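You operate a simulated robot arm through the tools that you are given. There is no shell and no other tool. Be economical: measure what you need, move in short steps, check, and stop when the job is done.

Carry out the task below with a simulated robot arm. There is one attempt and no reset: what you move stays moved.

Task
Put the clamp labelled "752" from the top of the grey bench on the top of the padded table and the clamp marked "725" on the shelf of the grey desk. Take the orange gauge and put it in the big tray. Put the block on the long table away on the top of the low cabinet. Fetch the grey roll and set it on the top shelf of the blue rack. Open the freezer door, take the grey box from the third shelf from the top of the orange rack and leave it on the upper freezer shelf and shut the door again. The order is free. Set down upright: orange gauge.

Only the result counts: the job must be done as asked and must still hold three seconds after the hand-in. Knocking over, shifting, dropping, spilling or breaking anything else fails it.

Robot
A 7-joint arm with a two-finger parallel gripper on a trunk, on a base that drives. Base frame: it is fixed to the floor where the robot stands at the start and does not move with it; the origin is under the middle of the robot, x ahead of it, y to its left, z up. Lengths are in m, angles in degrees, forces in N, time in s.
With the tool pointing down near the work surface it reaches from about 0.1 to 0.76 m from the robot's upright axis, wherever it stands. Its first joint turns from -115.0 to 115.0 degrees. Places, roughly: big tray (39x22x5 cm) [-2.1, -1.3, 0.8]; block [-2.5, -1.25, 0.75]; clamp [1, -0.25, 0.75]; freezer door [-0.9, -3, 0.9]; grey box (15x10x8 cm) [-2.6, -3.1, 1]; grey roll (7x7x3 cm) [-2.4, -1.4, 0.8]; orange gauge [0.75, -0.75, 0.25]; shelf of the grey desk [-1, 4.2, 0.2]; top of the low cabinet [-5.3, -2.7, 0.9]; top of the padded table [0.9, 1.7, 0.9]; top shelf of the blue rack [-1.8, -3.1, 1.4]; upper freezer shelf [-0.9, -3.2, 0.9]. Payload 3.91 kg.
The TCP is the grasp point between the finger pads, 0.03 m short of the fingertips. In the tool frame z runs along the fingers and y along their closing line. The gripper opens to 0.11 m. The fingers are 0.02 m wide and 0.01 m thick; the gripper's body (0.048 by 0.112 m) begins 0.055 m behind the TCP.
Orientation is that of the tool frame in the base frame, as [roll, pitch, yaw] about the fixed x, y, z axes, in that order (R = Rz(yaw) Ry(pitch) Rx(roll)). With the fingers straight down and closing along the base's y, the tool's x points along the base's -x, its y along +y and its z along -z.

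Tools
- The arm moves only by the tool nudge_tool. Its argument "deltas" is a list of rows, each a list of 3 entries, a list of its own where there are three numbers: the shift along the base's x, y, z in m, then the turn, a rotation vector about the base's x, y, z in degrees, then the opening, from 0 (shut) to 1 (fully open). In form: [[[tx, ty, tz], [rx, ry, rz], gripper], ...]. A call has 1 to 12 rows; each row shifts and turns the commanded pose from where the row before left it. A row lasts 0.2 s, in which the tool goes at most 0.05 m and 8.6 degrees; a call with a longer step from one row to the next is refused whole, and so is a gripper value outside its range. Where a pose cannot be reached the arm comes as near as it can. A force on the tool above 40 N (or 10 N above the force at the start of the call, whichever is more), or a blocked arm, ends the call early, and 0.2 s more pass. Each finger travels about 0.153 m/s and halts on what it meets, pressing with about 28 N; the grip force reading is that of the motor and also rises with nothing between the fingers. The clock runs only during rows and for 0.2 s after the last one: add rows that do not move to give the fingers time. The reply holds the time, the measured pose of the TCP, the force on the tool along the base axes, the opening and the grip force, in the units named above and with some noise, with the torque about the TCP (base axes, N m) and any sound that the robot's microphone picked up.
- Cameras (640 x 400 px; columns grow to the right, rows downward): "scene" is now at [0.2115, 0.1441, 1.1608]; the picture's right is [-0.67, -0.75, 0.00], its down [-0.27, 0.24, -0.93] and it looks along [0.70, -0.62, -0.36] (base axes); focal length 244 px, centre (320, 200). "wrist" rides on the gripper at [0.072, 0.017, -0.103] in the tool frame; the picture's right is [-0.23, 0.97, 0.00], its down [-0.76, -0.18, -0.62] and it looks along [-0.61, -0.14, 0.78] (tool axes); focal length 222 px, centre (320, 200). There is no depth. A picture from a camera that has moved, and an enlarged one, comes with that camera's place and axes in the base frame and with its lens.
- camera(camera): a new picture of that camera. No time passes.
- slide_trunk(by): slides the trunk up (or, below 0, down) by that many m; the arm and the scene camera ride with it, the base frame stays. It gives what a move gives, with no picture.
- steer(legs): drives the robot by 1 to 6 legs, each [ahead, left, turn to the left] in m, m and degrees, along the robot's own axes; the way and the turn of a leg run together, so that a leg with both is an arc; at most 1.5 m and 180 degrees a leg. The arm and the cameras ride along, it lands a little off, and it stops where it bumps. It gives what a move gives.
- pan_tilt(pan, tilt): turns the head with the scene camera to pan (to the left, within 80 degrees either way) and tilt (down, from -29 to 69), counted from straight ahead of the robot. It gives what a move gives.
- inspect(camera, box): a new picture of the part [left, top, right, bottom] of that camera's present view, enlarged. No time passes.
- sign_off(): hands the job in; it is judged then, once.

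Go step by step. Nothing tells you exact positions but the pictures and the camera data: compare them with the known pose of the tool, close in by small moves and look again before you grip or let go. The budget is 207 turns and 184 pictures, counting those below and the enlarged ones. Unless the task says otherwise, let go and move clear before handing in, and close with one line.

The tools are called after "Call:" as name(argument=value, ...) on one line, values as JSON. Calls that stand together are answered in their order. nudge_tool: Moves the arm, as the interface text tells. Its arguments: {"type":"object","properties":{"deltas":{"type":"array","items":{"type":"array"}}},"required":["deltas"]} The other tools are called the same way: slide_trunk (by) slides the trunk up or down; steer (legs) drives the base; pan_tilt (pan, tilt) turns the head that bears the scene camera; camera (camera) takes a picture; inspect (camera, box) takes an enlarged picture of a part of a camera's view; sign_off () hands the job in.

At the start:

```text
clock: 0.0
ee_pos: [0.4394, -0.3388, 1.1575]
tool_rot: [180.0, 0.0, 180.0]
wrist_force: [0.2, -0.2, 0.3]
moment: [0.0, -0.02, 0.02]
opening: 0.1102
finger_force: 0.1
trunk travel left (down, up): [-0.475, 0.515]
robot x, y, heading: [0.0015, -0.0012, -0.1]
head pan, tilt: [-41.7, 21.0]
```

scene: 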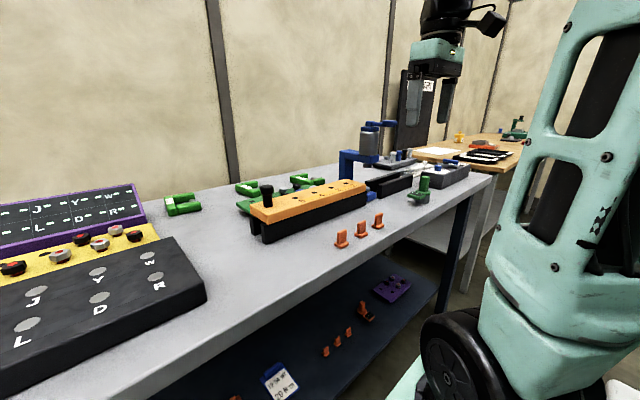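
wrist: 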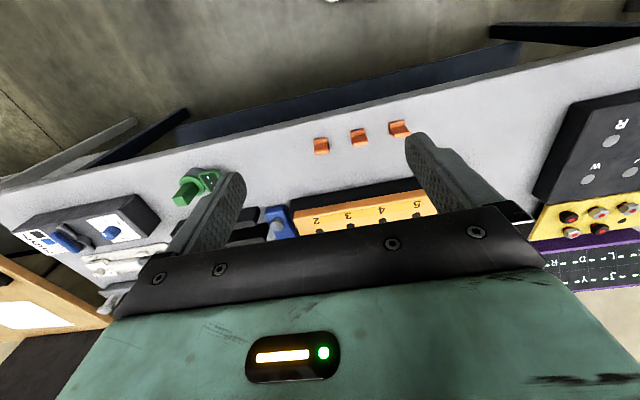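

I see the grey bench with several green clamps, and a shelf below with the orange gauge possibly. I'll look closer at the clamps and lower shelf.

Call:
inspect(camera="scene", box=[140, 150, 480, 260])

Call:
inspect(camera="scene", box=[220, 250, 460, 400])

```text
1.88 times, centred on (310, 205) of scene
camera zoom: at [0.2115, 0.1441, 1.1608], right [-0.67, -0.75, 0.0], down [-0.27, 0.24, -0.93], along [0.7, -0.62, -0.36], focal length 460 px, centre (339, 191)
```

zoom: 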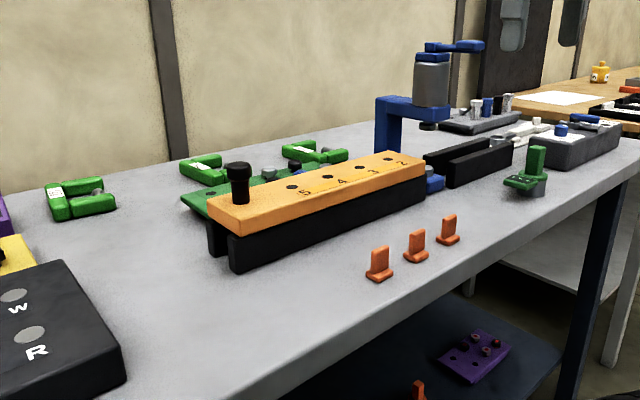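

```text
2.67 times, centred on (340, 325) of scene
camera zoom: at [0.2115, 0.1441, 1.1608], right [-0.67, -0.75, 0.0], down [-0.27, 0.24, -0.93], along [0.7, -0.62, -0.36], focal length 652 px, centre (267, -133)
```

zoom: 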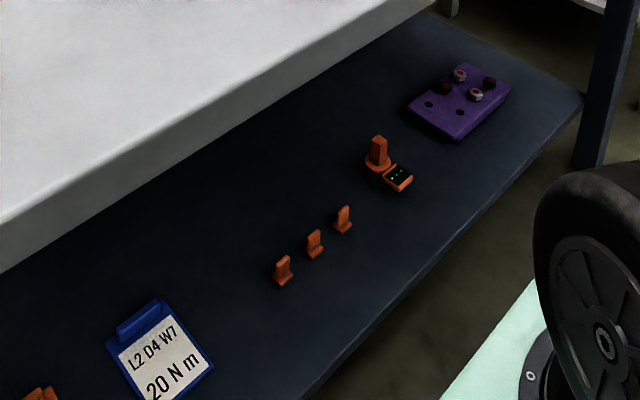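

I'll raise the trunk for a better view down at the bench.

Call:
slide_trunk(by=0.4)

Call:
pan_tilt(pan=-30, tilt=40)

Call:
camera(camera="scene")

Call:
inspect(camera="scene", box=[160, 80, 480, 280])

```text
clock: 3.8
ee_pos: [0.4405, -0.3372, 1.5575]
tool_rot: [180.0, 0.0, -180.0]
wrist_force: [-0.7, 0.1, -0.3]
moment: [0.0, 0.01, 0.0]
opening: 0.1099
finger_force: 0.1
trunk travel left (down, up): [-0.875, 0.115]
robot x, y, heading: [-0.0005, -0.0036, -0.1]
head pan, tilt: [-41.7, 21.0]
```

```text
clock: 4.7
ee_pos: [0.4394, -0.3387, 1.558]
tool_rot: [-179.9, 0.0, -180.0]
wrist_force: [-0.5, 0.4, -0.8]
moment: [-0.02, 0.01, -0.01]
opening: 0.1098
finger_force: 0.1
trunk travel left (down, up): [-0.875, 0.115]
robot x, y, heading: [-0.0025, -0.0001, -0.0]
head pan, tilt: [-30.0, 40.0]
```

```text
179 pictures are left
camera scene: at [0.2157, 0.1634, 1.531], right [-0.5, -0.87, 0.0], down [-0.56, 0.32, -0.77], along [0.66, -0.38, -0.64], focal length 244 px, centre (320, 200)
```

scene: 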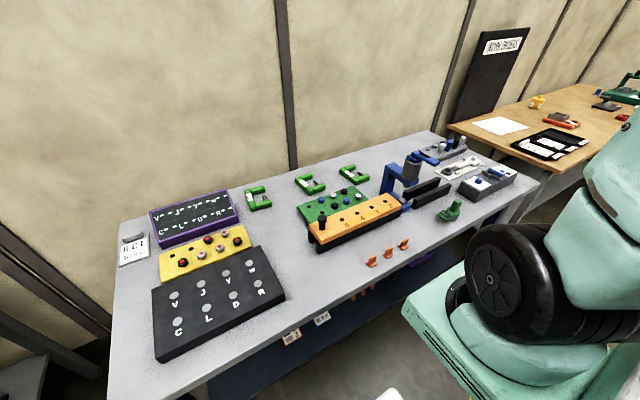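

```text
2.00 times, centred on (320, 180) of scene
camera zoom: at [0.2157, 0.1634, 1.531], right [-0.5, -0.87, 0.0], down [-0.56, 0.32, -0.77], along [0.66, -0.38, -0.64], focal length 489 px, centre (320, 240)
```

zoom: 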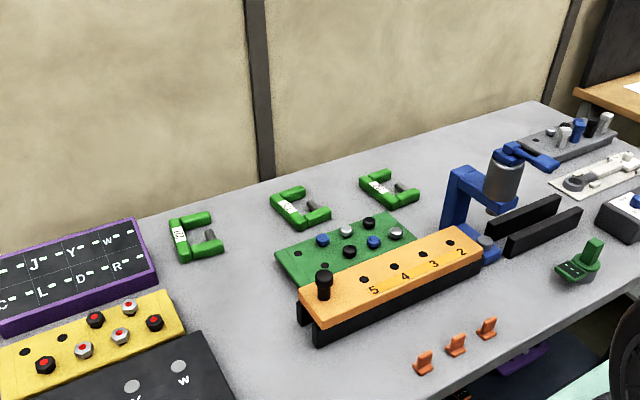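

Call:
inspect(camera="scene", box=[240, 160, 304, 220])

Call:
inspect(camera="scene", box=[290, 160, 376, 200])

```text
6.67 times, centred on (272, 190) of scene
camera zoom: at [0.2157, 0.1634, 1.531], right [-0.5, -0.87, 0.0], down [-0.56, 0.32, -0.77], along [0.66, -0.38, -0.64], focal length 1629 px, centre (640, 267)
```

zoom: 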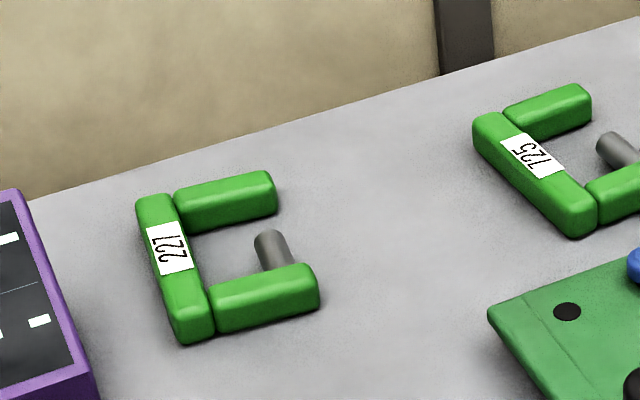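

```text
7.44 times, centred on (333, 180) of scene
camera zoom: at [0.2157, 0.1634, 1.531], right [-0.5, -0.87, 0.0], down [-0.56, 0.32, -0.77], along [0.66, -0.38, -0.64], focal length 1818 px, centre (223, 349)
```

zoom: 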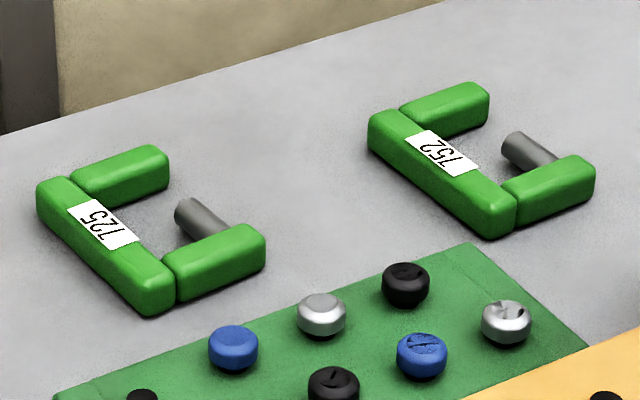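

Call:
pan_tilt(pan=-10, tilt=69)

Call:
camera(camera="scene")

Call:
pan_tilt(pan=70, tilt=25)

Call:
camera(camera="scene")

```text
clock: 5.6
ee_pos: [0.441, -0.3389, 1.5557]
tool_rot: [180.0, 0.0, -180.0]
wrist_force: [0.3, 0.5, 0.6]
moment: [0.02, 0.02, 0.04]
opening: 0.1102
finger_force: 0.2
trunk travel left (down, up): [-0.875, 0.115]
robot x, y, heading: [0.0011, -0.0022, 0.3]
head pan, tilt: [-10.0, 68.8]
```

```text
175 pictures are left
camera scene: at [0.1972, 0.1962, 1.4949], right [-0.17, -0.98, 0.0], down [-0.92, 0.16, -0.36], along [0.36, -0.06, -0.93], focal length 244 px, centre (320, 200)
```

scene: 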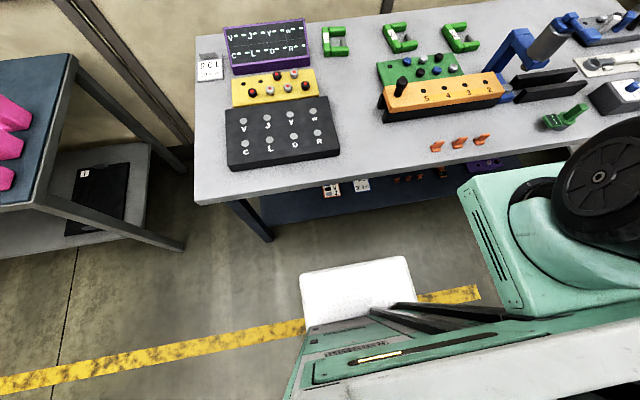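

```text
clock: 7.1
ee_pos: [0.4405, -0.3379, 1.5567]
tool_rot: [-179.9, 0.1, 180.0]
wrist_force: [-0.1, -0.3, -1.0]
moment: [0.0, 0.0, -0.01]
opening: 0.1098
finger_force: 0.1
trunk travel left (down, up): [-0.875, 0.115]
robot x, y, heading: [0.0019, -0.0009, -0.2]
head pan, tilt: [70.0, 25.0]
```

```text
174 pictures are left
camera scene: at [0.1736, 0.2925, 1.5542], right [0.94, -0.34, 0.0], down [-0.14, -0.4, -0.91], along [0.31, 0.85, -0.42], focal length 244 px, centre (320, 200)
```

scene: 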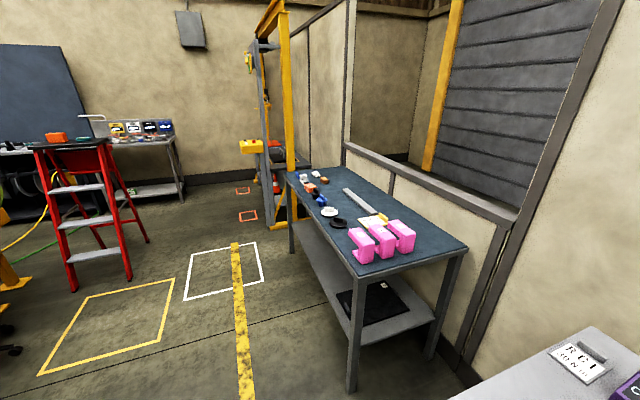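

Clamps: 725 is about (1.04, -0.255), 752 about (1.005, -0.48), bench top about z 0.84. I'll drive sideways in front of them and check the base's clearance to the bench.

Call:
steer(legs=[[0.0, -0.37, 0], [0.08, 0, 0]])

Call:
pan_tilt(pan=10, tilt=69)

Call:
camera(camera="scene")

Call:
camera(camera="wrist")

```text
clock: 10.1
ee_pos: [0.5249, -0.6983, 1.5572]
tool_rot: [180.0, 0.0, -179.5]
wrist_force: [0.2, -1.0, 1.0]
moment: [0.01, 0.0, 0.04]
opening: 0.1101
finger_force: 0.0
trunk travel left (down, up): [-0.875, 0.115]
robot x, y, heading: [0.0848, -0.3665, 0.6]
head pan, tilt: [70.0, 25.0]
```

```text
clock: 11.4
ee_pos: [0.5252, -0.6974, 1.5567]
tool_rot: [-180.0, 0.0, -179.6]
wrist_force: [0.6, -0.9, -0.1]
moment: [0.02, 0.0, -0.02]
opening: 0.1099
finger_force: 0.0
trunk travel left (down, up): [-0.875, 0.115]
robot x, y, heading: [0.078, -0.3605, 0.7]
head pan, tilt: [10.0, 68.8]
```

```text
173 pictures are left
camera scene: at [0.277, -0.1461, 1.4949], right [0.18, -0.98, 0.0], down [-0.92, -0.17, -0.36], along [0.36, 0.07, -0.93], focal length 244 px, centre (320, 200)
```

scene: 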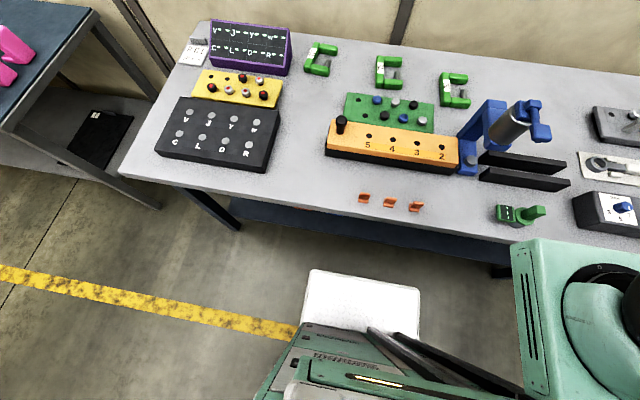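

```text
172 pictures are left
camera wrist: at [0.453, -0.6817, 1.6604], right [0.22, 0.98, 0.0], down [0.76, -0.17, 0.62], along [0.61, -0.14, -0.78], focal length 222 px, centre (320, 200)
```

wrist: 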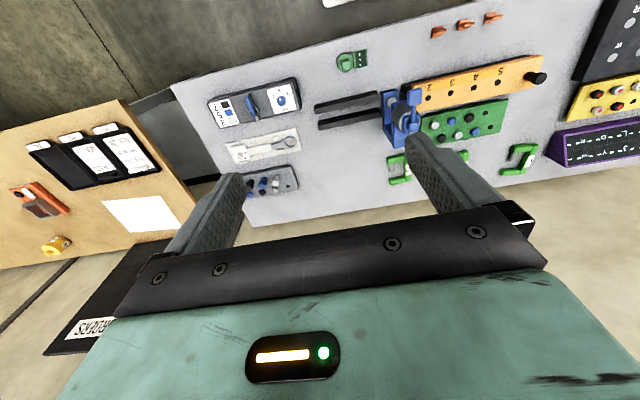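

Call:
inspect(camera="scene", box=[360, 40, 488, 120])

Call:
inspect(camera="scene", box=[200, 180, 540, 400])

```text
5.00 times, centred on (424, 80) of scene
camera zoom: at [0.277, -0.1461, 1.4949], right [0.18, -0.98, 0.0], down [-0.92, -0.17, -0.36], along [0.36, 0.07, -0.93], focal length 1222 px, centre (-200, 800)
```

zoom: 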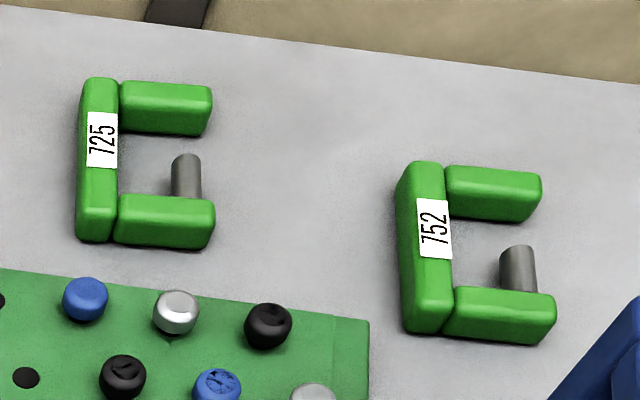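

```text
1.82 times, centred on (370, 290) of scene
camera zoom: at [0.277, -0.1461, 1.4949], right [0.18, -0.98, 0.0], down [-0.92, -0.17, -0.36], along [0.36, 0.07, -0.93], focal length 444 px, centre (229, 36)
```

zoom: 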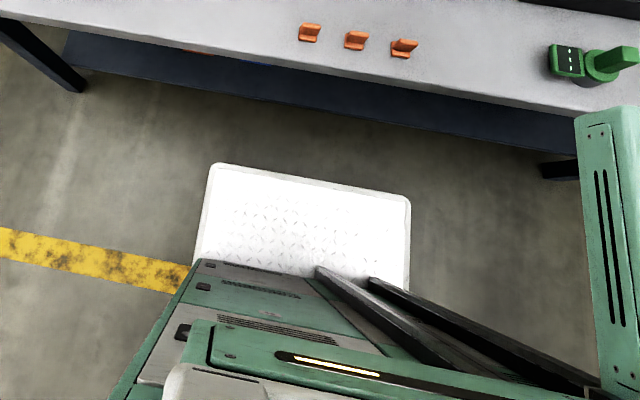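

Call:
slide_trunk(by=-0.35)

Call:
camera(camera="scene")

```text
clock: 14.8
ee_pos: [0.5239, -0.698, 1.2075]
tool_rot: [-180.0, 0.1, -179.5]
wrist_force: [0.5, -0.2, -0.1]
moment: [0.01, 0.01, 0.0]
opening: 0.1101
finger_force: 0.0
trunk travel left (down, up): [-0.525, 0.465]
robot x, y, heading: [0.0816, -0.3586, 0.7]
head pan, tilt: [10.0, 68.8]
```

```text
169 pictures are left
camera scene: at [0.277, -0.1462, 1.1448], right [0.18, -0.98, 0.0], down [-0.92, -0.17, -0.36], along [0.36, 0.07, -0.93], focal length 244 px, centre (320, 200)
```

scene: 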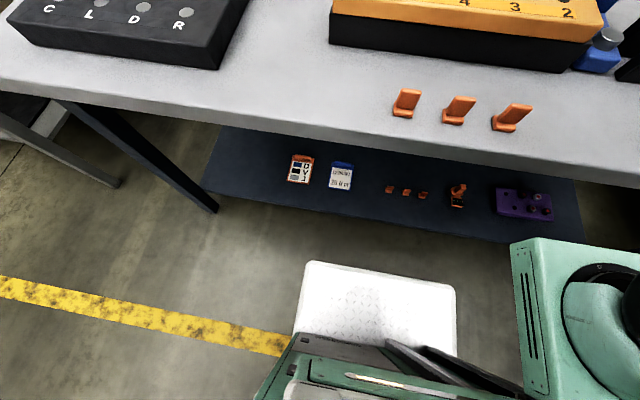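

The base plate is low (z≈0.22) and can slip under the bench edge up to the lower shelf's front (x≈0.56). I'll advance 0.12 m and verify.

Call:
steer(legs=[[0.12, 0.0, 0]])

Call:
camera(camera="scene")

```text
clock: 16.1
ee_pos: [0.6288, -0.6987, 1.2077]
tool_rot: [180.0, 0.1, -179.7]
wrist_force: [0.6, 0.1, -0.7]
moment: [-0.01, 0.02, 0.01]
opening: 0.1101
finger_force: 0.1
trunk travel left (down, up): [-0.525, 0.465]
robot x, y, heading: [0.1936, -0.3632, 0.2]
head pan, tilt: [10.0, 68.8]
stopped in leg 1: the robot was blocked; the commanded pose is now the measured one
```

```text
168 pictures are left
camera scene: at [0.3837, -0.1453, 1.1457], right [0.18, -0.98, 0.0], down [-0.92, -0.17, -0.36], along [0.36, 0.07, -0.93], focal length 244 px, centre (320, 200)
```

scene: 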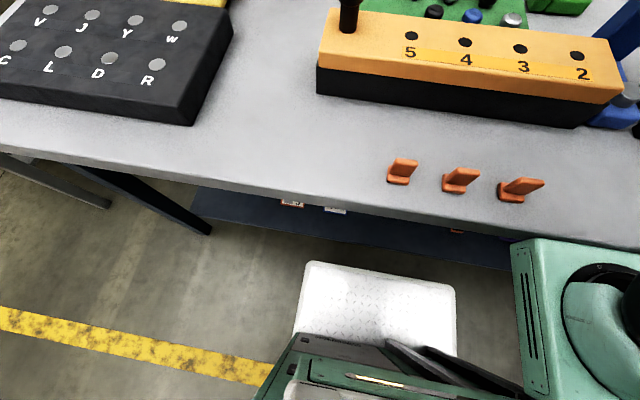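

Call:
steer(legs=[[-0.02, 0.0, 0]])

Call:
pan_tilt(pan=-50, tilt=60)

Call:
camera(camera="scene")

```text
clock: 16.8
ee_pos: [0.631, -0.6986, 1.2078]
tool_rot: [-179.9, 0.0, -179.7]
wrist_force: [-1.2, -0.5, -0.6]
moment: [0.0, 0.01, -0.02]
opening: 0.11
finger_force: 0.0
trunk travel left (down, up): [-0.525, 0.465]
robot x, y, heading: [0.1882, -0.3616, 0.2]
head pan, tilt: [10.0, 68.8]
stopped in leg 1: the robot was blocked; the commanded pose is now the measured one
```

```text
clock: 18.1
ee_pos: [0.6289, -0.6986, 1.2074]
tool_rot: [-180.0, 0.1, -179.7]
wrist_force: [0.3, 0.5, 0.1]
moment: [0.02, -0.02, -0.04]
opening: 0.1099
finger_force: 0.0
trunk travel left (down, up): [-0.525, 0.465]
robot x, y, heading: [0.1899, -0.363, 0.2]
head pan, tilt: [-50.0, 60.0]
```

```text
167 pictures are left
camera scene: at [0.3723, -0.2059, 1.1544], right [-0.76, -0.65, 0.0], down [-0.56, 0.66, -0.5], along [0.32, -0.38, -0.87], focal length 244 px, centre (320, 200)
```

scene: 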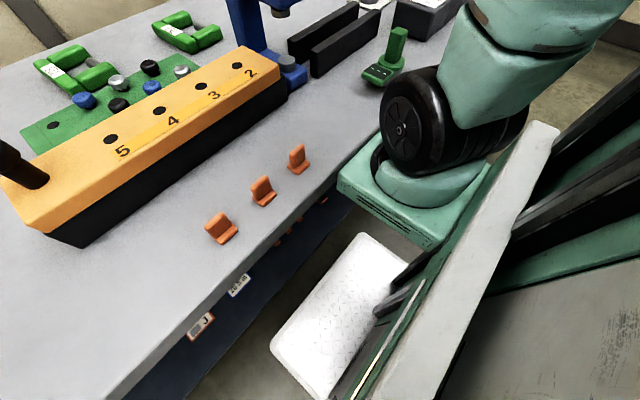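

Call:
steer(legs=[[-0.04, 0.0, 0]])

Call:
camera(camera="scene")

```text
clock: 19.0
ee_pos: [0.5904, -0.698, 1.2065]
tool_rot: [-180.0, 0.0, -179.8]
wrist_force: [-0.4, 0.3, 0.1]
moment: [-0.01, -0.02, 0.02]
opening: 0.1102
finger_force: 0.0
trunk travel left (down, up): [-0.525, 0.465]
robot x, y, heading: [0.1484, -0.3631, 0.2]
head pan, tilt: [-50.0, 60.0]
```

```text
166 pictures are left
camera scene: at [0.3331, -0.2063, 1.1542], right [-0.76, -0.65, 0.0], down [-0.56, 0.66, -0.5], along [0.32, -0.38, -0.87], focal length 244 px, centre (320, 200)
```

scene: 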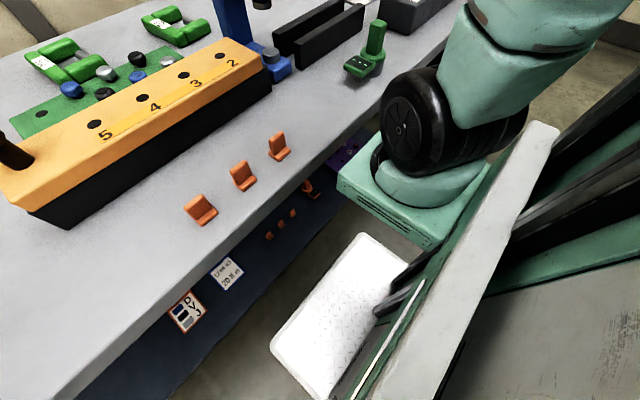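

Call:
nudge_tool(deltas=[[[0.04, 0.026, 0], [0, 0, 0], 1], [[0.04, 0.026, 0], [0, 0, 0], 1], [[0.04, 0.026, 0], [0, 0, 0], 1], [[0.04, 0.026, 0], [0, 0, 0], 1], [[0.04, 0.026, 0], [0, 0, 0], 1], [[0.04, 0.026, 0], [0, 0, 0], 1], [[0.04, 0.026, 0], [0, 0, 0], 1], [[0.04, 0.026, 0], [0, 0, 0], 1], [[0.04, 0.026, 0], [0, 0, 0], 1], [[0.04, 0.026, 0], [0, 0, 0], 1]])

Call:
camera(camera="wrist")

Call:
pan_tilt(pan=-15, tilt=35)

Call:
camera(camera="scene")

```text
clock: 21.2
ee_pos: [0.9233, -0.451, 1.1935]
tool_rot: [180.0, 0.0, -179.8]
wrist_force: [0.3, -1.0, -0.7]
moment: [0.14, -0.02, -0.03]
opening: 0.11
finger_force: 0.1
out of reach, approached as far as the arm can: row 9, 10
trunk travel left (down, up): [-0.525, 0.465]
robot x, y, heading: [0.152, -0.3648, 0.5]
head pan, tilt: [-50.0, 60.0]
```

```text
165 pictures are left
camera wrist: at [0.8534, -0.4355, 1.298], right [0.22, 0.97, 0.0], down [0.76, -0.17, 0.62], along [0.61, -0.14, -0.78], focal length 222 px, centre (320, 200)
```

wrist: 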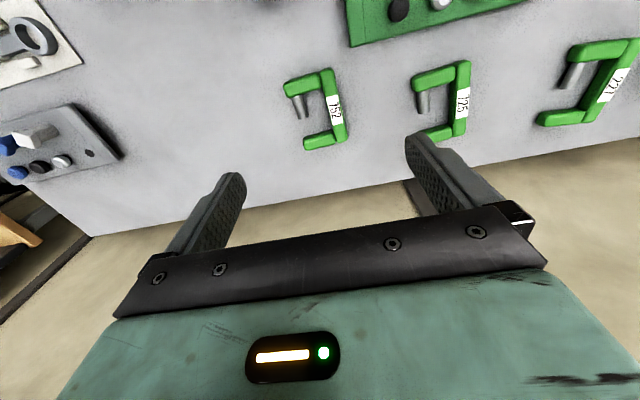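

```text
clock: 22.2
ee_pos: [0.9247, -0.4536, 1.1948]
tool_rot: [180.0, 0.0, -179.7]
wrist_force: [0.1, 0.0, 0.8]
moment: [0.0, -0.02, 0.02]
opening: 0.1101
finger_force: 0.1
trunk travel left (down, up): [-0.525, 0.465]
robot x, y, heading: [0.1456, -0.3643, 0.0]
head pan, tilt: [-15.0, 35.0]
```

```text
164 pictures are left
camera scene: at [0.3752, -0.1779, 1.1884], right [-0.26, -0.97, 0.0], down [-0.56, 0.15, -0.82], along [0.79, -0.21, -0.57], focal length 244 px, centre (320, 200)
```

scene: 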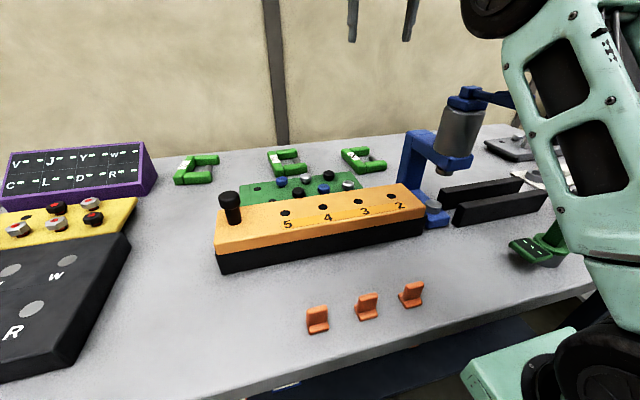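

Call:
nudge_tool(deltas=[[[0, 0, 0], [0, -8, 0], 1], [[0, 0, 0], [0, -8, 0], 1], [[0, 0, 0], [0, -8, 0], 1], [[0, 0, 0], [0, -8, 0], 1], [[0, 0, -0.04], [0, 0, 0], 1], [[0, 0, -0.04], [0, 0, 0], 1], [[0, 0, -0.04], [0, 0, 0], 1]])

Call:
camera(camera="wrist")

Call:
camera(camera="scene")

```text
clock: 23.8
ee_pos: [0.925, -0.4546, 1.0739]
tool_rot: [-179.9, 32.0, -179.7]
wrist_force: [-0.1, 0.0, 0.5]
moment: [-0.03, 0.01, 0.0]
opening: 0.1099
finger_force: 0.1
trunk travel left (down, up): [-0.525, 0.465]
robot x, y, heading: [0.1497, -0.3597, 0.2]
head pan, tilt: [-15.0, 35.0]
```

```text
163 pictures are left
camera wrist: at [0.8087, -0.4375, 1.1228], right [0.19, 0.97, 0.12], down [0.32, -0.17, 0.93], along [0.93, -0.14, -0.34], focal length 222 px, centre (320, 200)
```

wrist: 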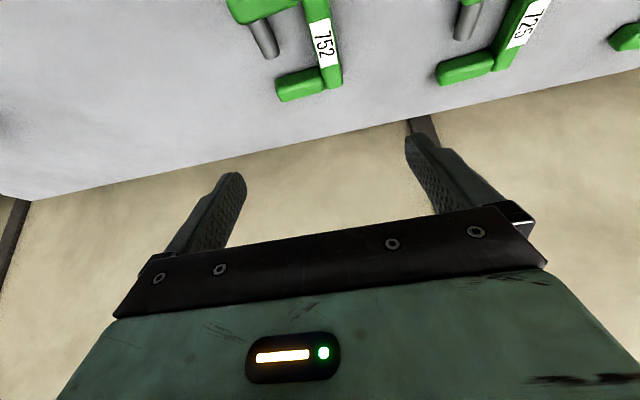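

```text
162 pictures are left
camera scene: at [0.3751, -0.1779, 1.1886], right [-0.26, -0.97, 0.0], down [-0.55, 0.15, -0.82], along [0.79, -0.21, -0.57], focal length 244 px, centre (320, 200)
```

scene: 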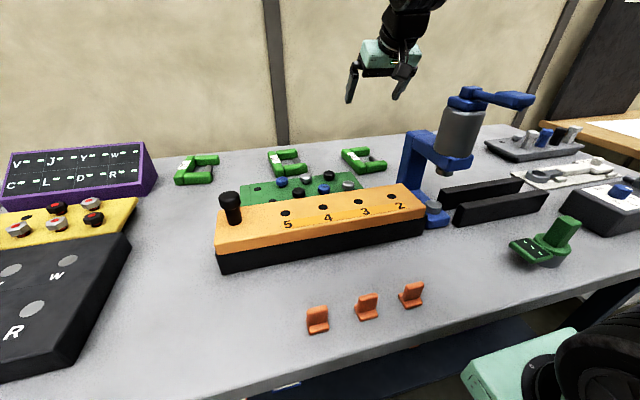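

Call:
nudge_tool(deltas=[[[0.03, 0.007, -0.02], [0, 0, 5], 0.6], [[0.03, 0.007, -0.03], [0, 0, 0], 0.6], [[0, 0, -0.04], [0, 0, 0], 0.6], [[0, 0, -0.04], [0, 0, 0], 0.6]])

Call:
camera(camera="wrist")

Call:
inspect(camera="scene", box=[250, 60, 442, 180])

```text
clock: 24.8
ee_pos: [0.9829, -0.4395, 0.9428]
tool_rot: [-179.8, 32.0, -174.6]
wrist_force: [0.1, 0.4, -0.3]
moment: [0.01, 0.03, 0.01]
opening: 0.0663
finger_force: 0.0
trunk travel left (down, up): [-0.525, 0.465]
robot x, y, heading: [0.1502, -0.36, 0.1]
head pan, tilt: [-15.0, 35.0]
```

```text
161 pictures are left
camera wrist: at [0.8659, -0.4334, 0.9922], right [0.1, 0.99, 0.12], down [0.33, -0.15, 0.93], along [0.94, -0.06, -0.34], focal length 222 px, centre (320, 200)
```

wrist: 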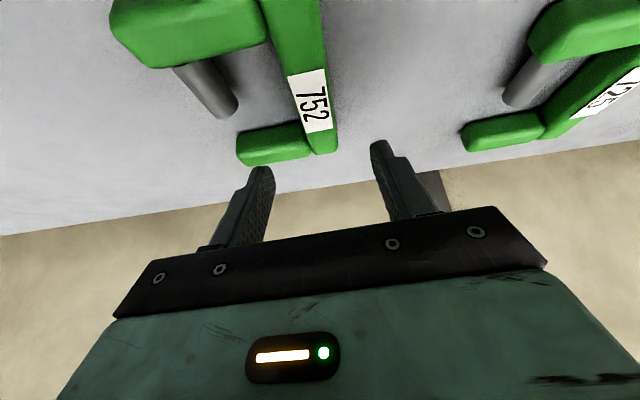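

```text
3.33 times, centred on (346, 120) of scene
camera zoom: at [0.375, -0.1779, 1.1886], right [-0.25, -0.97, 0.0], down [-0.55, 0.15, -0.82], along [0.79, -0.21, -0.57], focal length 814 px, centre (233, 467)
```

zoom: 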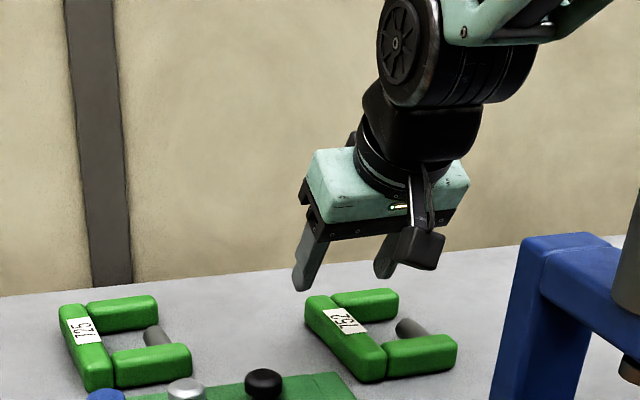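

Call:
nudge_tool(deltas=[[[0, 0, -0.03], [0, 0, 0], 0.6], [[0, 0, -0.025], [0, 0, 0], 0.6], [[0, 0, -0.005], [0, 0, 0], 0.6]])

Call:
camera(camera="wrist")

Call:
inspect(camera="scene", box=[250, 80, 442, 200])

```text
clock: 25.6
ee_pos: [0.9853, -0.4387, 0.8908]
tool_rot: [-179.8, 32.7, -174.8]
wrist_force: [-8.3, -2.1, 16.6]
moment: [0.5, 0.17, 0.39]
opening: 0.0659
finger_force: 0.2
trunk travel left (down, up): [-0.525, 0.465]
robot x, y, heading: [0.1463, -0.3628, 0.4]
head pan, tilt: [-15.0, 35.0]
stopped in row 3: the force on the tool passed its limit at 43 N (the readings are from after the stop); the commanded pose is now the measured one
```

```text
159 pictures are left
camera wrist: at [0.8674, -0.4326, 0.938], right [0.1, 0.99, 0.12], down [0.32, -0.15, 0.94], along [0.94, -0.06, -0.33], focal length 222 px, centre (320, 200)
```

wrist: 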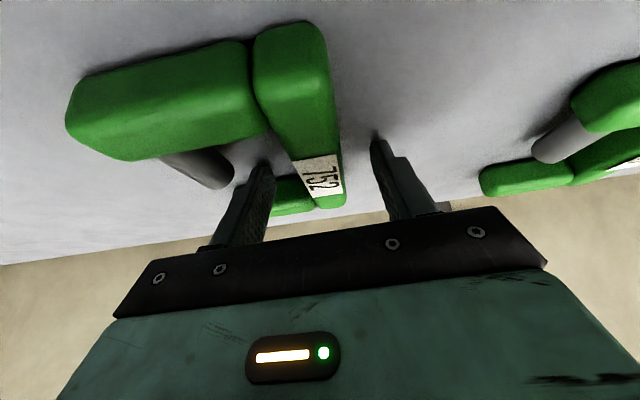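

```text
3.33 times, centred on (346, 140) of scene
camera zoom: at [0.374, -0.1779, 1.1887], right [-0.26, -0.97, 0.0], down [-0.55, 0.15, -0.82], along [0.79, -0.21, -0.57], focal length 814 px, centre (233, 400)
```

zoom: 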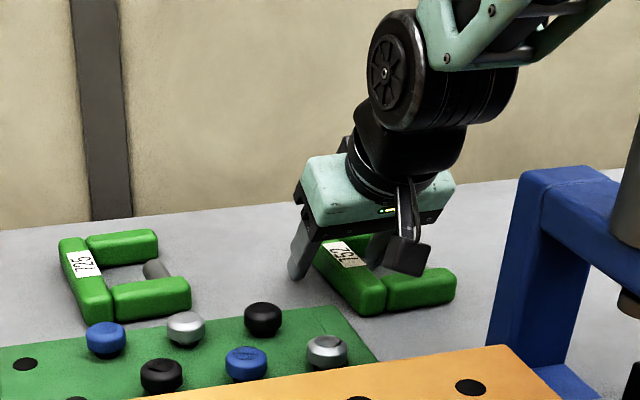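

The outer finger touched the bench top (z≈0.858). I'll raise slightly and close on the spine.

Call:
nudge_tool(deltas=[[[0, 0, 0.005], [0, 0, 0], 0.6], [[0, 0, 0], [0, 0, 0], 0], [[0, 0, 0], [0, 0, 0], 0], [[0, 0, 0], [0, 0, 0], 0]])

Call:
camera(camera="wrist")

```text
clock: 26.6
ee_pos: [0.9846, -0.4393, 0.892]
tool_rot: [-179.9, 32.5, -174.7]
wrist_force: [-0.2, 0.8, -0.5]
moment: [0.06, -0.02, -0.02]
opening: 0.0248
finger_force: 28.3
trunk travel left (down, up): [-0.525, 0.465]
robot x, y, heading: [0.1495, -0.3634, 0.2]
head pan, tilt: [-15.0, 35.0]
```

```text
157 pictures are left
camera wrist: at [0.8679, -0.4322, 0.9404], right [0.1, 0.99, 0.12], down [0.32, -0.15, 0.94], along [0.94, -0.06, -0.33], focal length 222 px, centre (320, 200)
```

wrist: 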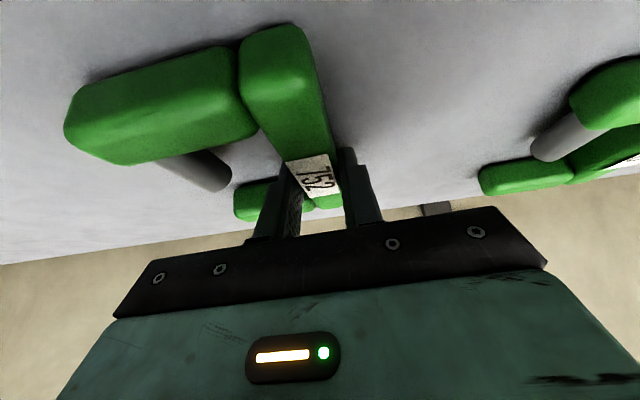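

Call:
nudge_tool(deltas=[[[0, 0, 0.02], [0, 0, 0], 0], [[0, 0, 0.04], [0, 0, 0], 0], [[0, 0, 0.04], [0, 0, 0], 0], [[0, 0, 0.04], [0, 0, 0], 0], [[0, 0, 0.04], [0, 0, 0], 0], [[-0.01, 0, 0.04], [0, 0, 0], 0], [[-0.04, 0, 0.02], [0, 0, 0], 0], [[-0.045, 0, 0], [0, 0, 0], 0], [[-0.045, 0, 0], [0, 0, 0], 0], [[-0.045, 0, 0], [0, 0, 0], 0], [[-0.045, 0, 0], [0, 0, 0], 0], [[-0.045, 0, 0], [0, 0, 0], 0]])

Call:
camera(camera="wrist")

Call:
camera(camera="scene")

```text
clock: 29.2
ee_pos: [0.738, -0.4366, 1.131]
tool_rot: [-179.8, 32.7, -174.5]
wrist_force: [22.1, 7.3, 9.9]
moment: [-0.34, 0.08, 0.88]
opening: 0.0313
finger_force: 28.4
out of reach, approached as far as the arm can: row 12
trunk travel left (down, up): [-0.525, 0.465]
robot x, y, heading: [0.151, -0.3653, 0.3]
head pan, tilt: [-15.0, 35.0]
```

```text
156 pictures are left
camera wrist: at [0.6203, -0.4311, 1.179], right [0.1, 0.99, 0.12], down [0.32, -0.15, 0.94], along [0.94, -0.06, -0.33], focal length 222 px, centre (320, 200)
```

wrist: 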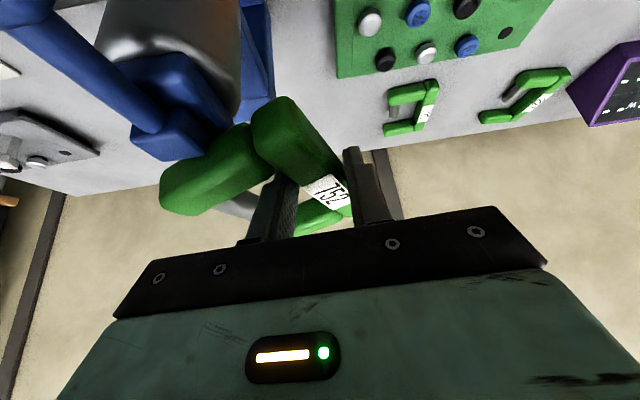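

```text
155 pictures are left
camera scene: at [0.3761, -0.1774, 1.1885], right [-0.25, -0.97, 0.0], down [-0.56, 0.15, -0.82], along [0.79, -0.21, -0.57], focal length 244 px, centre (320, 200)
```

scene: 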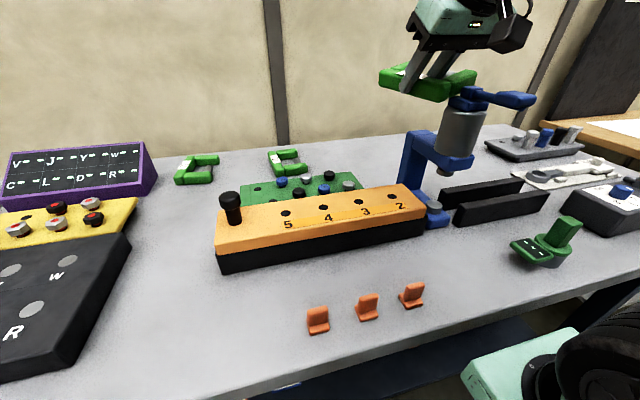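

The carried clamp touched the tall blue fixture's handle. I'll back off forward and to the left, then rise over it.

Call:
nudge_tool(deltas=[[[0.02, 0.01, 0], [0, 0, 0], 0], [[0.02, 0.02, 0.01], [0, 0, 0], 0], [[0.0, 0.03, 0.03], [0, 0, 0], 0], [[0, 0.03, 0.03], [0, 0, 0], 0], [[0, 0.03, 0.03], [0, 0, 0], 0]])

Call:
camera(camera="wrist")

Call:
camera(camera="scene")

```text
clock: 30.4
ee_pos: [0.7767, -0.3191, 1.2285]
tool_rot: [-179.9, 32.5, -174.8]
wrist_force: [0.4, -0.2, -2.0]
moment: [0.09, 0.08, 0.0]
opening: 0.0249
finger_force: 28.2
trunk travel left (down, up): [-0.525, 0.465]
robot x, y, heading: [0.1502, -0.3636, 0.0]
head pan, tilt: [-15.0, 35.0]
```

```text
154 pictures are left
camera wrist: at [0.6592, -0.3116, 1.2767], right [0.1, 0.99, 0.12], down [0.32, -0.15, 0.94], along [0.94, -0.06, -0.33], focal length 222 px, centre (320, 200)
```

wrist: 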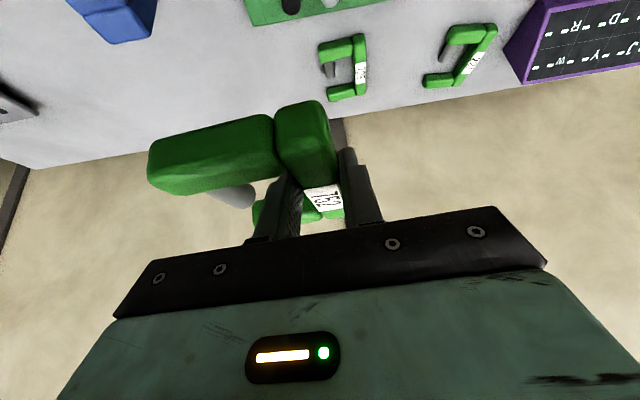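

```text
153 pictures are left
camera scene: at [0.3752, -0.1781, 1.1885], right [-0.26, -0.97, 0.0], down [-0.55, 0.15, -0.82], along [0.79, -0.21, -0.57], focal length 244 px, centre (320, 200)
```

scene: 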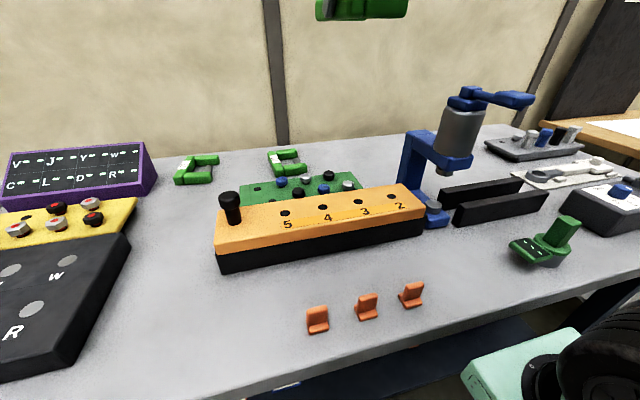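

Call:
nudge_tool(deltas=[[[-0.03, 0, 0.02], [0, 0, 0], 0], [[-0.04, 0, 0], [0, 0, 0], 0], [[-0.04, 0, 0], [0, 0, 0], 0], [[-0.04, 0, 0], [0, 0, 0], 0]])

Call:
steer(legs=[[-0.06, 0, 0], [0, 1.0, 0], [0, 0.85, 0]])

Call:
camera(camera="scene")

Call:
camera(camera="wrist")

```text
clock: 31.4
ee_pos: [0.6554, -0.2967, 1.2426]
tool_rot: [-179.9, 32.4, -174.8]
wrist_force: [-0.5, 1.1, -3.0]
moment: [0.03, 0.05, 0.01]
opening: 0.0247
finger_force: 27.9
out of reach, approached as far as the arm can: row 3, 4
trunk travel left (down, up): [-0.525, 0.465]
robot x, y, heading: [0.1524, -0.362, 0.5]
head pan, tilt: [-15.0, 35.0]
```

```text
clock: 41.3
ee_pos: [0.5931, 1.5631, 1.2423]
tool_rot: [-179.9, 32.5, -175.2]
wrist_force: [0.1, -1.1, -3.2]
moment: [0.03, 0.12, -0.02]
opening: 0.0247
finger_force: 27.9
trunk travel left (down, up): [-0.525, 0.465]
robot x, y, heading: [0.0855, 1.5052, -0.3]
head pan, tilt: [-15.0, 35.0]
```

```text
152 pictures are left
camera scene: at [0.3145, 1.6838, 1.1885], right [-0.26, -0.96, 0.0], down [-0.55, 0.15, -0.82], along [0.79, -0.22, -0.57], focal length 244 px, centre (320, 200)
```

scene: 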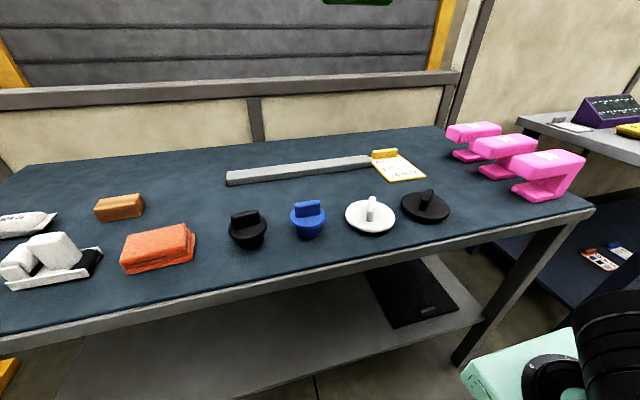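

```text
151 pictures are left
camera wrist: at [0.4758, 1.5706, 1.2903], right [0.11, 0.99, 0.12], down [0.32, -0.15, 0.94], along [0.94, -0.07, -0.33], focal length 222 px, centre (320, 200)
```

wrist: 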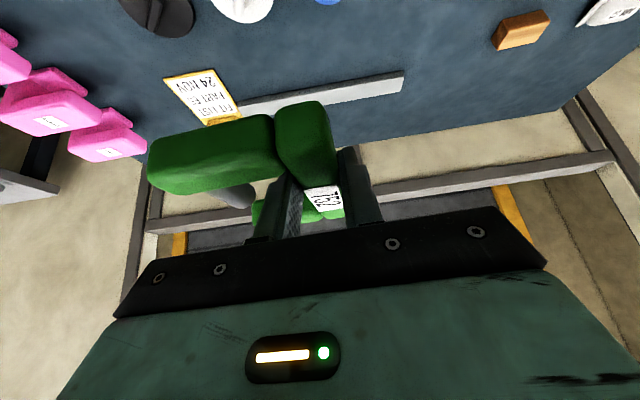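

Free spot on the padded table: around (0.97, 1.9), behind the brown block, left of the ruler. I'll reposition the base there.

Call:
steer(legs=[[0, 0.33, 0], [0.06, 0, 0]])

Call:
nudge_tool(deltas=[[[0.04, 0, 0], [0, 0, 0], 0], [[0.04, 0, 0], [0, 0, 0], 0], [[0.04, 0, 0], [0, 0, 0], 0], [[0.04, 0, -0.02], [0, 0, 0], 0], [[0.04, 0, -0.03], [0, 0, 0], 0], [[0.04, 0, -0.04], [0, 0, 0], 0]])

Call:
camera(camera="scene")

Call:
camera(camera="wrist")

```text
clock: 44.1
ee_pos: [0.652, 1.9028, 1.2429]
tool_rot: [-179.8, 32.6, -174.7]
wrist_force: [-0.6, -0.4, -3.7]
moment: [0.05, 0.09, 0.0]
opening: 0.0248
finger_force: 27.4
trunk travel left (down, up): [-0.525, 0.465]
robot x, y, heading: [0.146, 1.8377, 0.2]
head pan, tilt: [-15.0, 35.0]
```

```text
refused: row 6 steps farther than a row can; nothing moved
```

```text
150 pictures are left
camera scene: at [0.3729, 2.0213, 1.1885], right [-0.25, -0.97, 0.0], down [-0.55, 0.15, -0.82], along [0.79, -0.21, -0.57], focal length 244 px, centre (320, 200)
```

scene: 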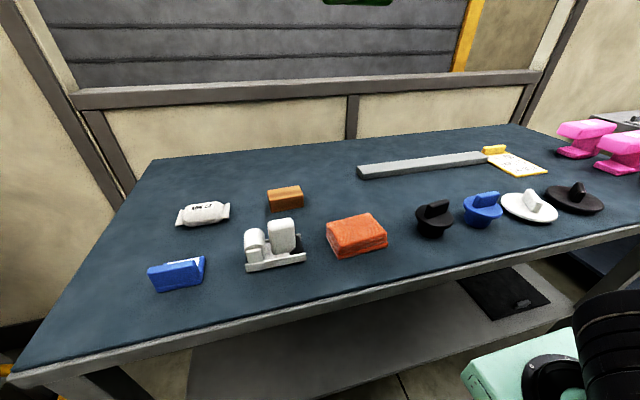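

```text
149 pictures are left
camera wrist: at [0.5353, 1.9096, 1.2902], right [0.1, 0.99, 0.12], down [0.32, -0.15, 0.94], along [0.94, -0.06, -0.33], focal length 222 px, centre (320, 200)
```

wrist: 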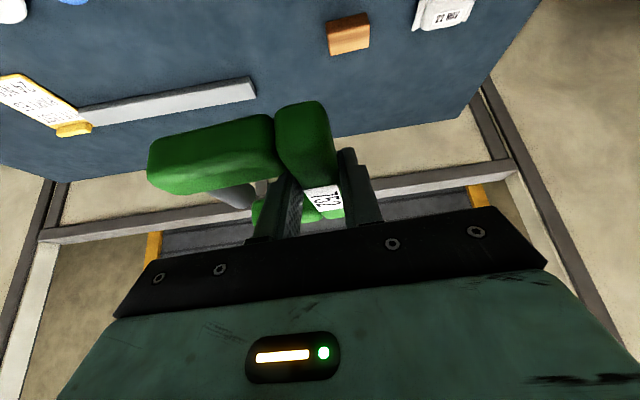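

Call:
nudge_tool(deltas=[[[0.04, 0, 0], [0, 0, 0], 0], [[0.04, 0, 0], [0, 0, 0], 0], [[0.04, 0, 0], [0, 0, 0], 0], [[0.04, 0, -0.01], [0, 0, 0], 0], [[0.04, 0, -0.02], [0, 0, 0], 0], [[0.04, 0, -0.02], [0, 0, 0], 0], [[0.04, 0, -0.02], [0, 0, 0], 0], [[0.04, 0, -0.02], [0, 0, 0], 0], [[0, 0, -0.04], [0, 0, 0], 0], [[0, 0, -0.04], [0, 0, 0], 0]])

Call:
camera(camera="scene")

Call:
camera(camera="wrist")

```text
clock: 46.3
ee_pos: [0.9728, 1.9046, 1.0738]
tool_rot: [-179.8, 32.7, -174.7]
wrist_force: [-0.1, -0.4, -2.8]
moment: [0.07, 0.06, 0.02]
opening: 0.0247
finger_force: 27.6
trunk travel left (down, up): [-0.525, 0.465]
robot x, y, heading: [0.1427, 1.8363, 0.3]
head pan, tilt: [-15.0, 35.0]
```

```text
148 pictures are left
camera scene: at [0.3728, 2.0213, 1.1885], right [-0.25, -0.97, 0.0], down [-0.55, 0.15, -0.82], along [0.79, -0.21, -0.57], focal length 244 px, centre (320, 200)
```

scene: 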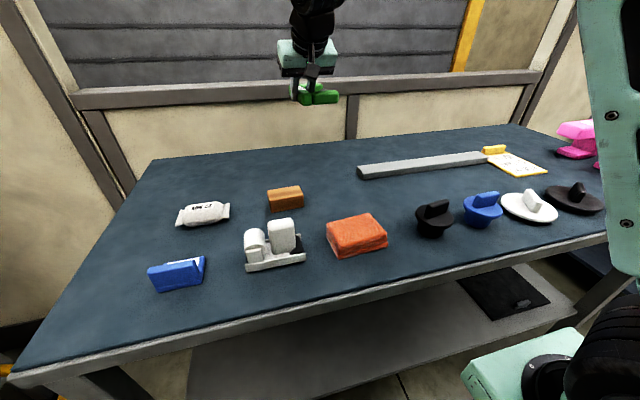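

```text
147 pictures are left
camera wrist: at [0.8553, 1.9116, 1.1218], right [0.1, 0.99, 0.12], down [0.32, -0.15, 0.94], along [0.94, -0.06, -0.33], focal length 222 px, centre (320, 200)
```

wrist: 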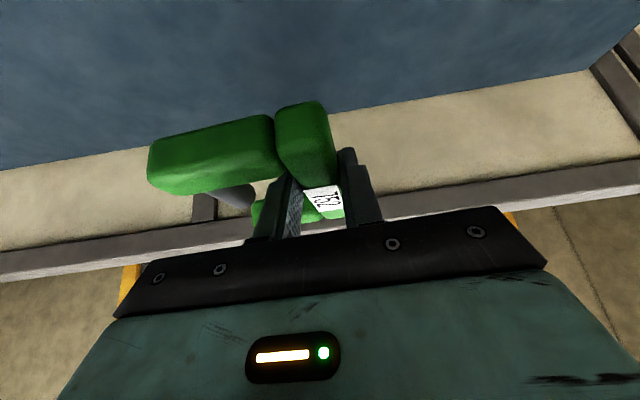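

Call:
inspect(camera="scene", box=[270, 20, 366, 120])

```text
4.00 times, centred on (318, 70) of scene
camera zoom: at [0.3728, 2.0213, 1.1885], right [-0.25, -0.97, 0.0], down [-0.55, 0.15, -0.82], along [0.79, -0.21, -0.57], focal length 977 px, centre (328, 720)
```

zoom: 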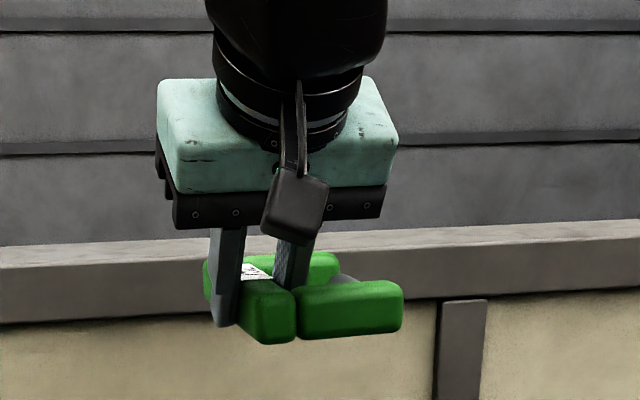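

The held clamp looks nearly level. I'll lower it to just above the pad, then feel for contact.

Call:
nudge_tool(deltas=[[[0, 0, -0.04], [0, 0, 0], 0], [[0, 0, -0.04], [0, 0, 0], 0], [[0, 0, -0.04], [0, 0, 0], 0], [[0, 0, -0.03], [0, 0, 0], 0]])

Call:
camera(camera="wrist")

Call:
inspect(camera="scene", box=[240, 90, 400, 190])

```text
clock: 47.3
ee_pos: [0.9727, 1.9048, 0.9214]
tool_rot: [-179.8, 32.5, -174.6]
wrist_force: [-0.4, 0.4, -3.1]
moment: [0.04, 0.1, -0.01]
opening: 0.0247
finger_force: 27.8
trunk travel left (down, up): [-0.525, 0.465]
robot x, y, heading: [0.1433, 1.8362, 0.4]
head pan, tilt: [-15.0, 35.0]
```

```text
145 pictures are left
camera wrist: at [0.855, 1.9107, 0.9689], right [0.1, 0.99, 0.12], down [0.32, -0.15, 0.94], along [0.94, -0.06, -0.33], focal length 222 px, centre (320, 200)
```

wrist: 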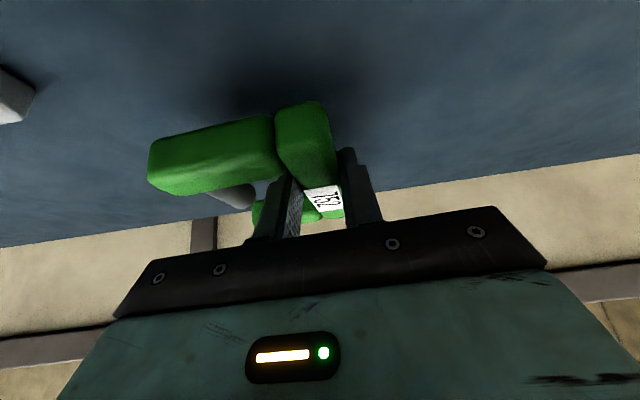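

```text
4.00 times, centred on (320, 140) of scene
camera zoom: at [0.3728, 2.0213, 1.1885], right [-0.25, -0.97, 0.0], down [-0.55, 0.15, -0.82], along [0.79, -0.21, -0.57], focal length 977 px, centre (320, 440)
```

zoom: 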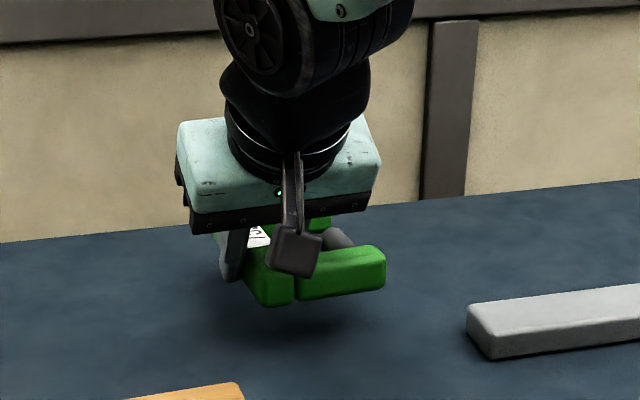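

Call:
nudge_tool(deltas=[[[0, 0, -0.01], [0, 0, 0], 0], [[0, 0, -0.01], [0, 0, 0], 0], [[0, 0, -0.005], [0, 0, 0], 0], [[0, 0, -0.005], [0, 0, 0], 0], [[0, 0, -0.005], [0, 0, 0], 0]])

Call:
camera(camera="wrist")

Call:
inspect(camera="scene", box=[240, 90, 400, 190])

```text
clock: 48.5
ee_pos: [0.9719, 1.9036, 0.8901]
tool_rot: [-180.0, 32.8, -174.8]
wrist_force: [-5.6, -0.2, 16.2]
moment: [0.09, 0.1, -0.09]
opening: 0.0247
finger_force: 28.6
trunk travel left (down, up): [-0.525, 0.465]
robot x, y, heading: [0.1433, 1.835, 0.2]
head pan, tilt: [-15.0, 35.0]
```

```text
143 pictures are left
camera wrist: at [0.855, 1.9101, 0.9379], right [0.1, 0.99, 0.12], down [0.32, -0.15, 0.94], along [0.94, -0.06, -0.33], focal length 222 px, centre (320, 200)
```

wrist: 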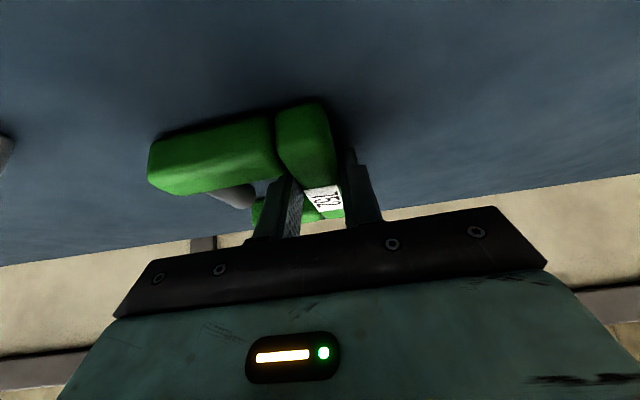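

```text
4.00 times, centred on (320, 140) of scene
camera zoom: at [0.372, 2.0213, 1.1891], right [-0.25, -0.97, 0.0], down [-0.55, 0.15, -0.82], along [0.79, -0.21, -0.57], focal length 977 px, centre (320, 440)
```

zoom: 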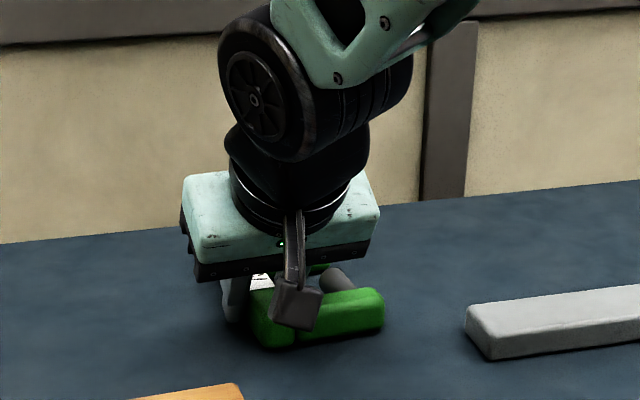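

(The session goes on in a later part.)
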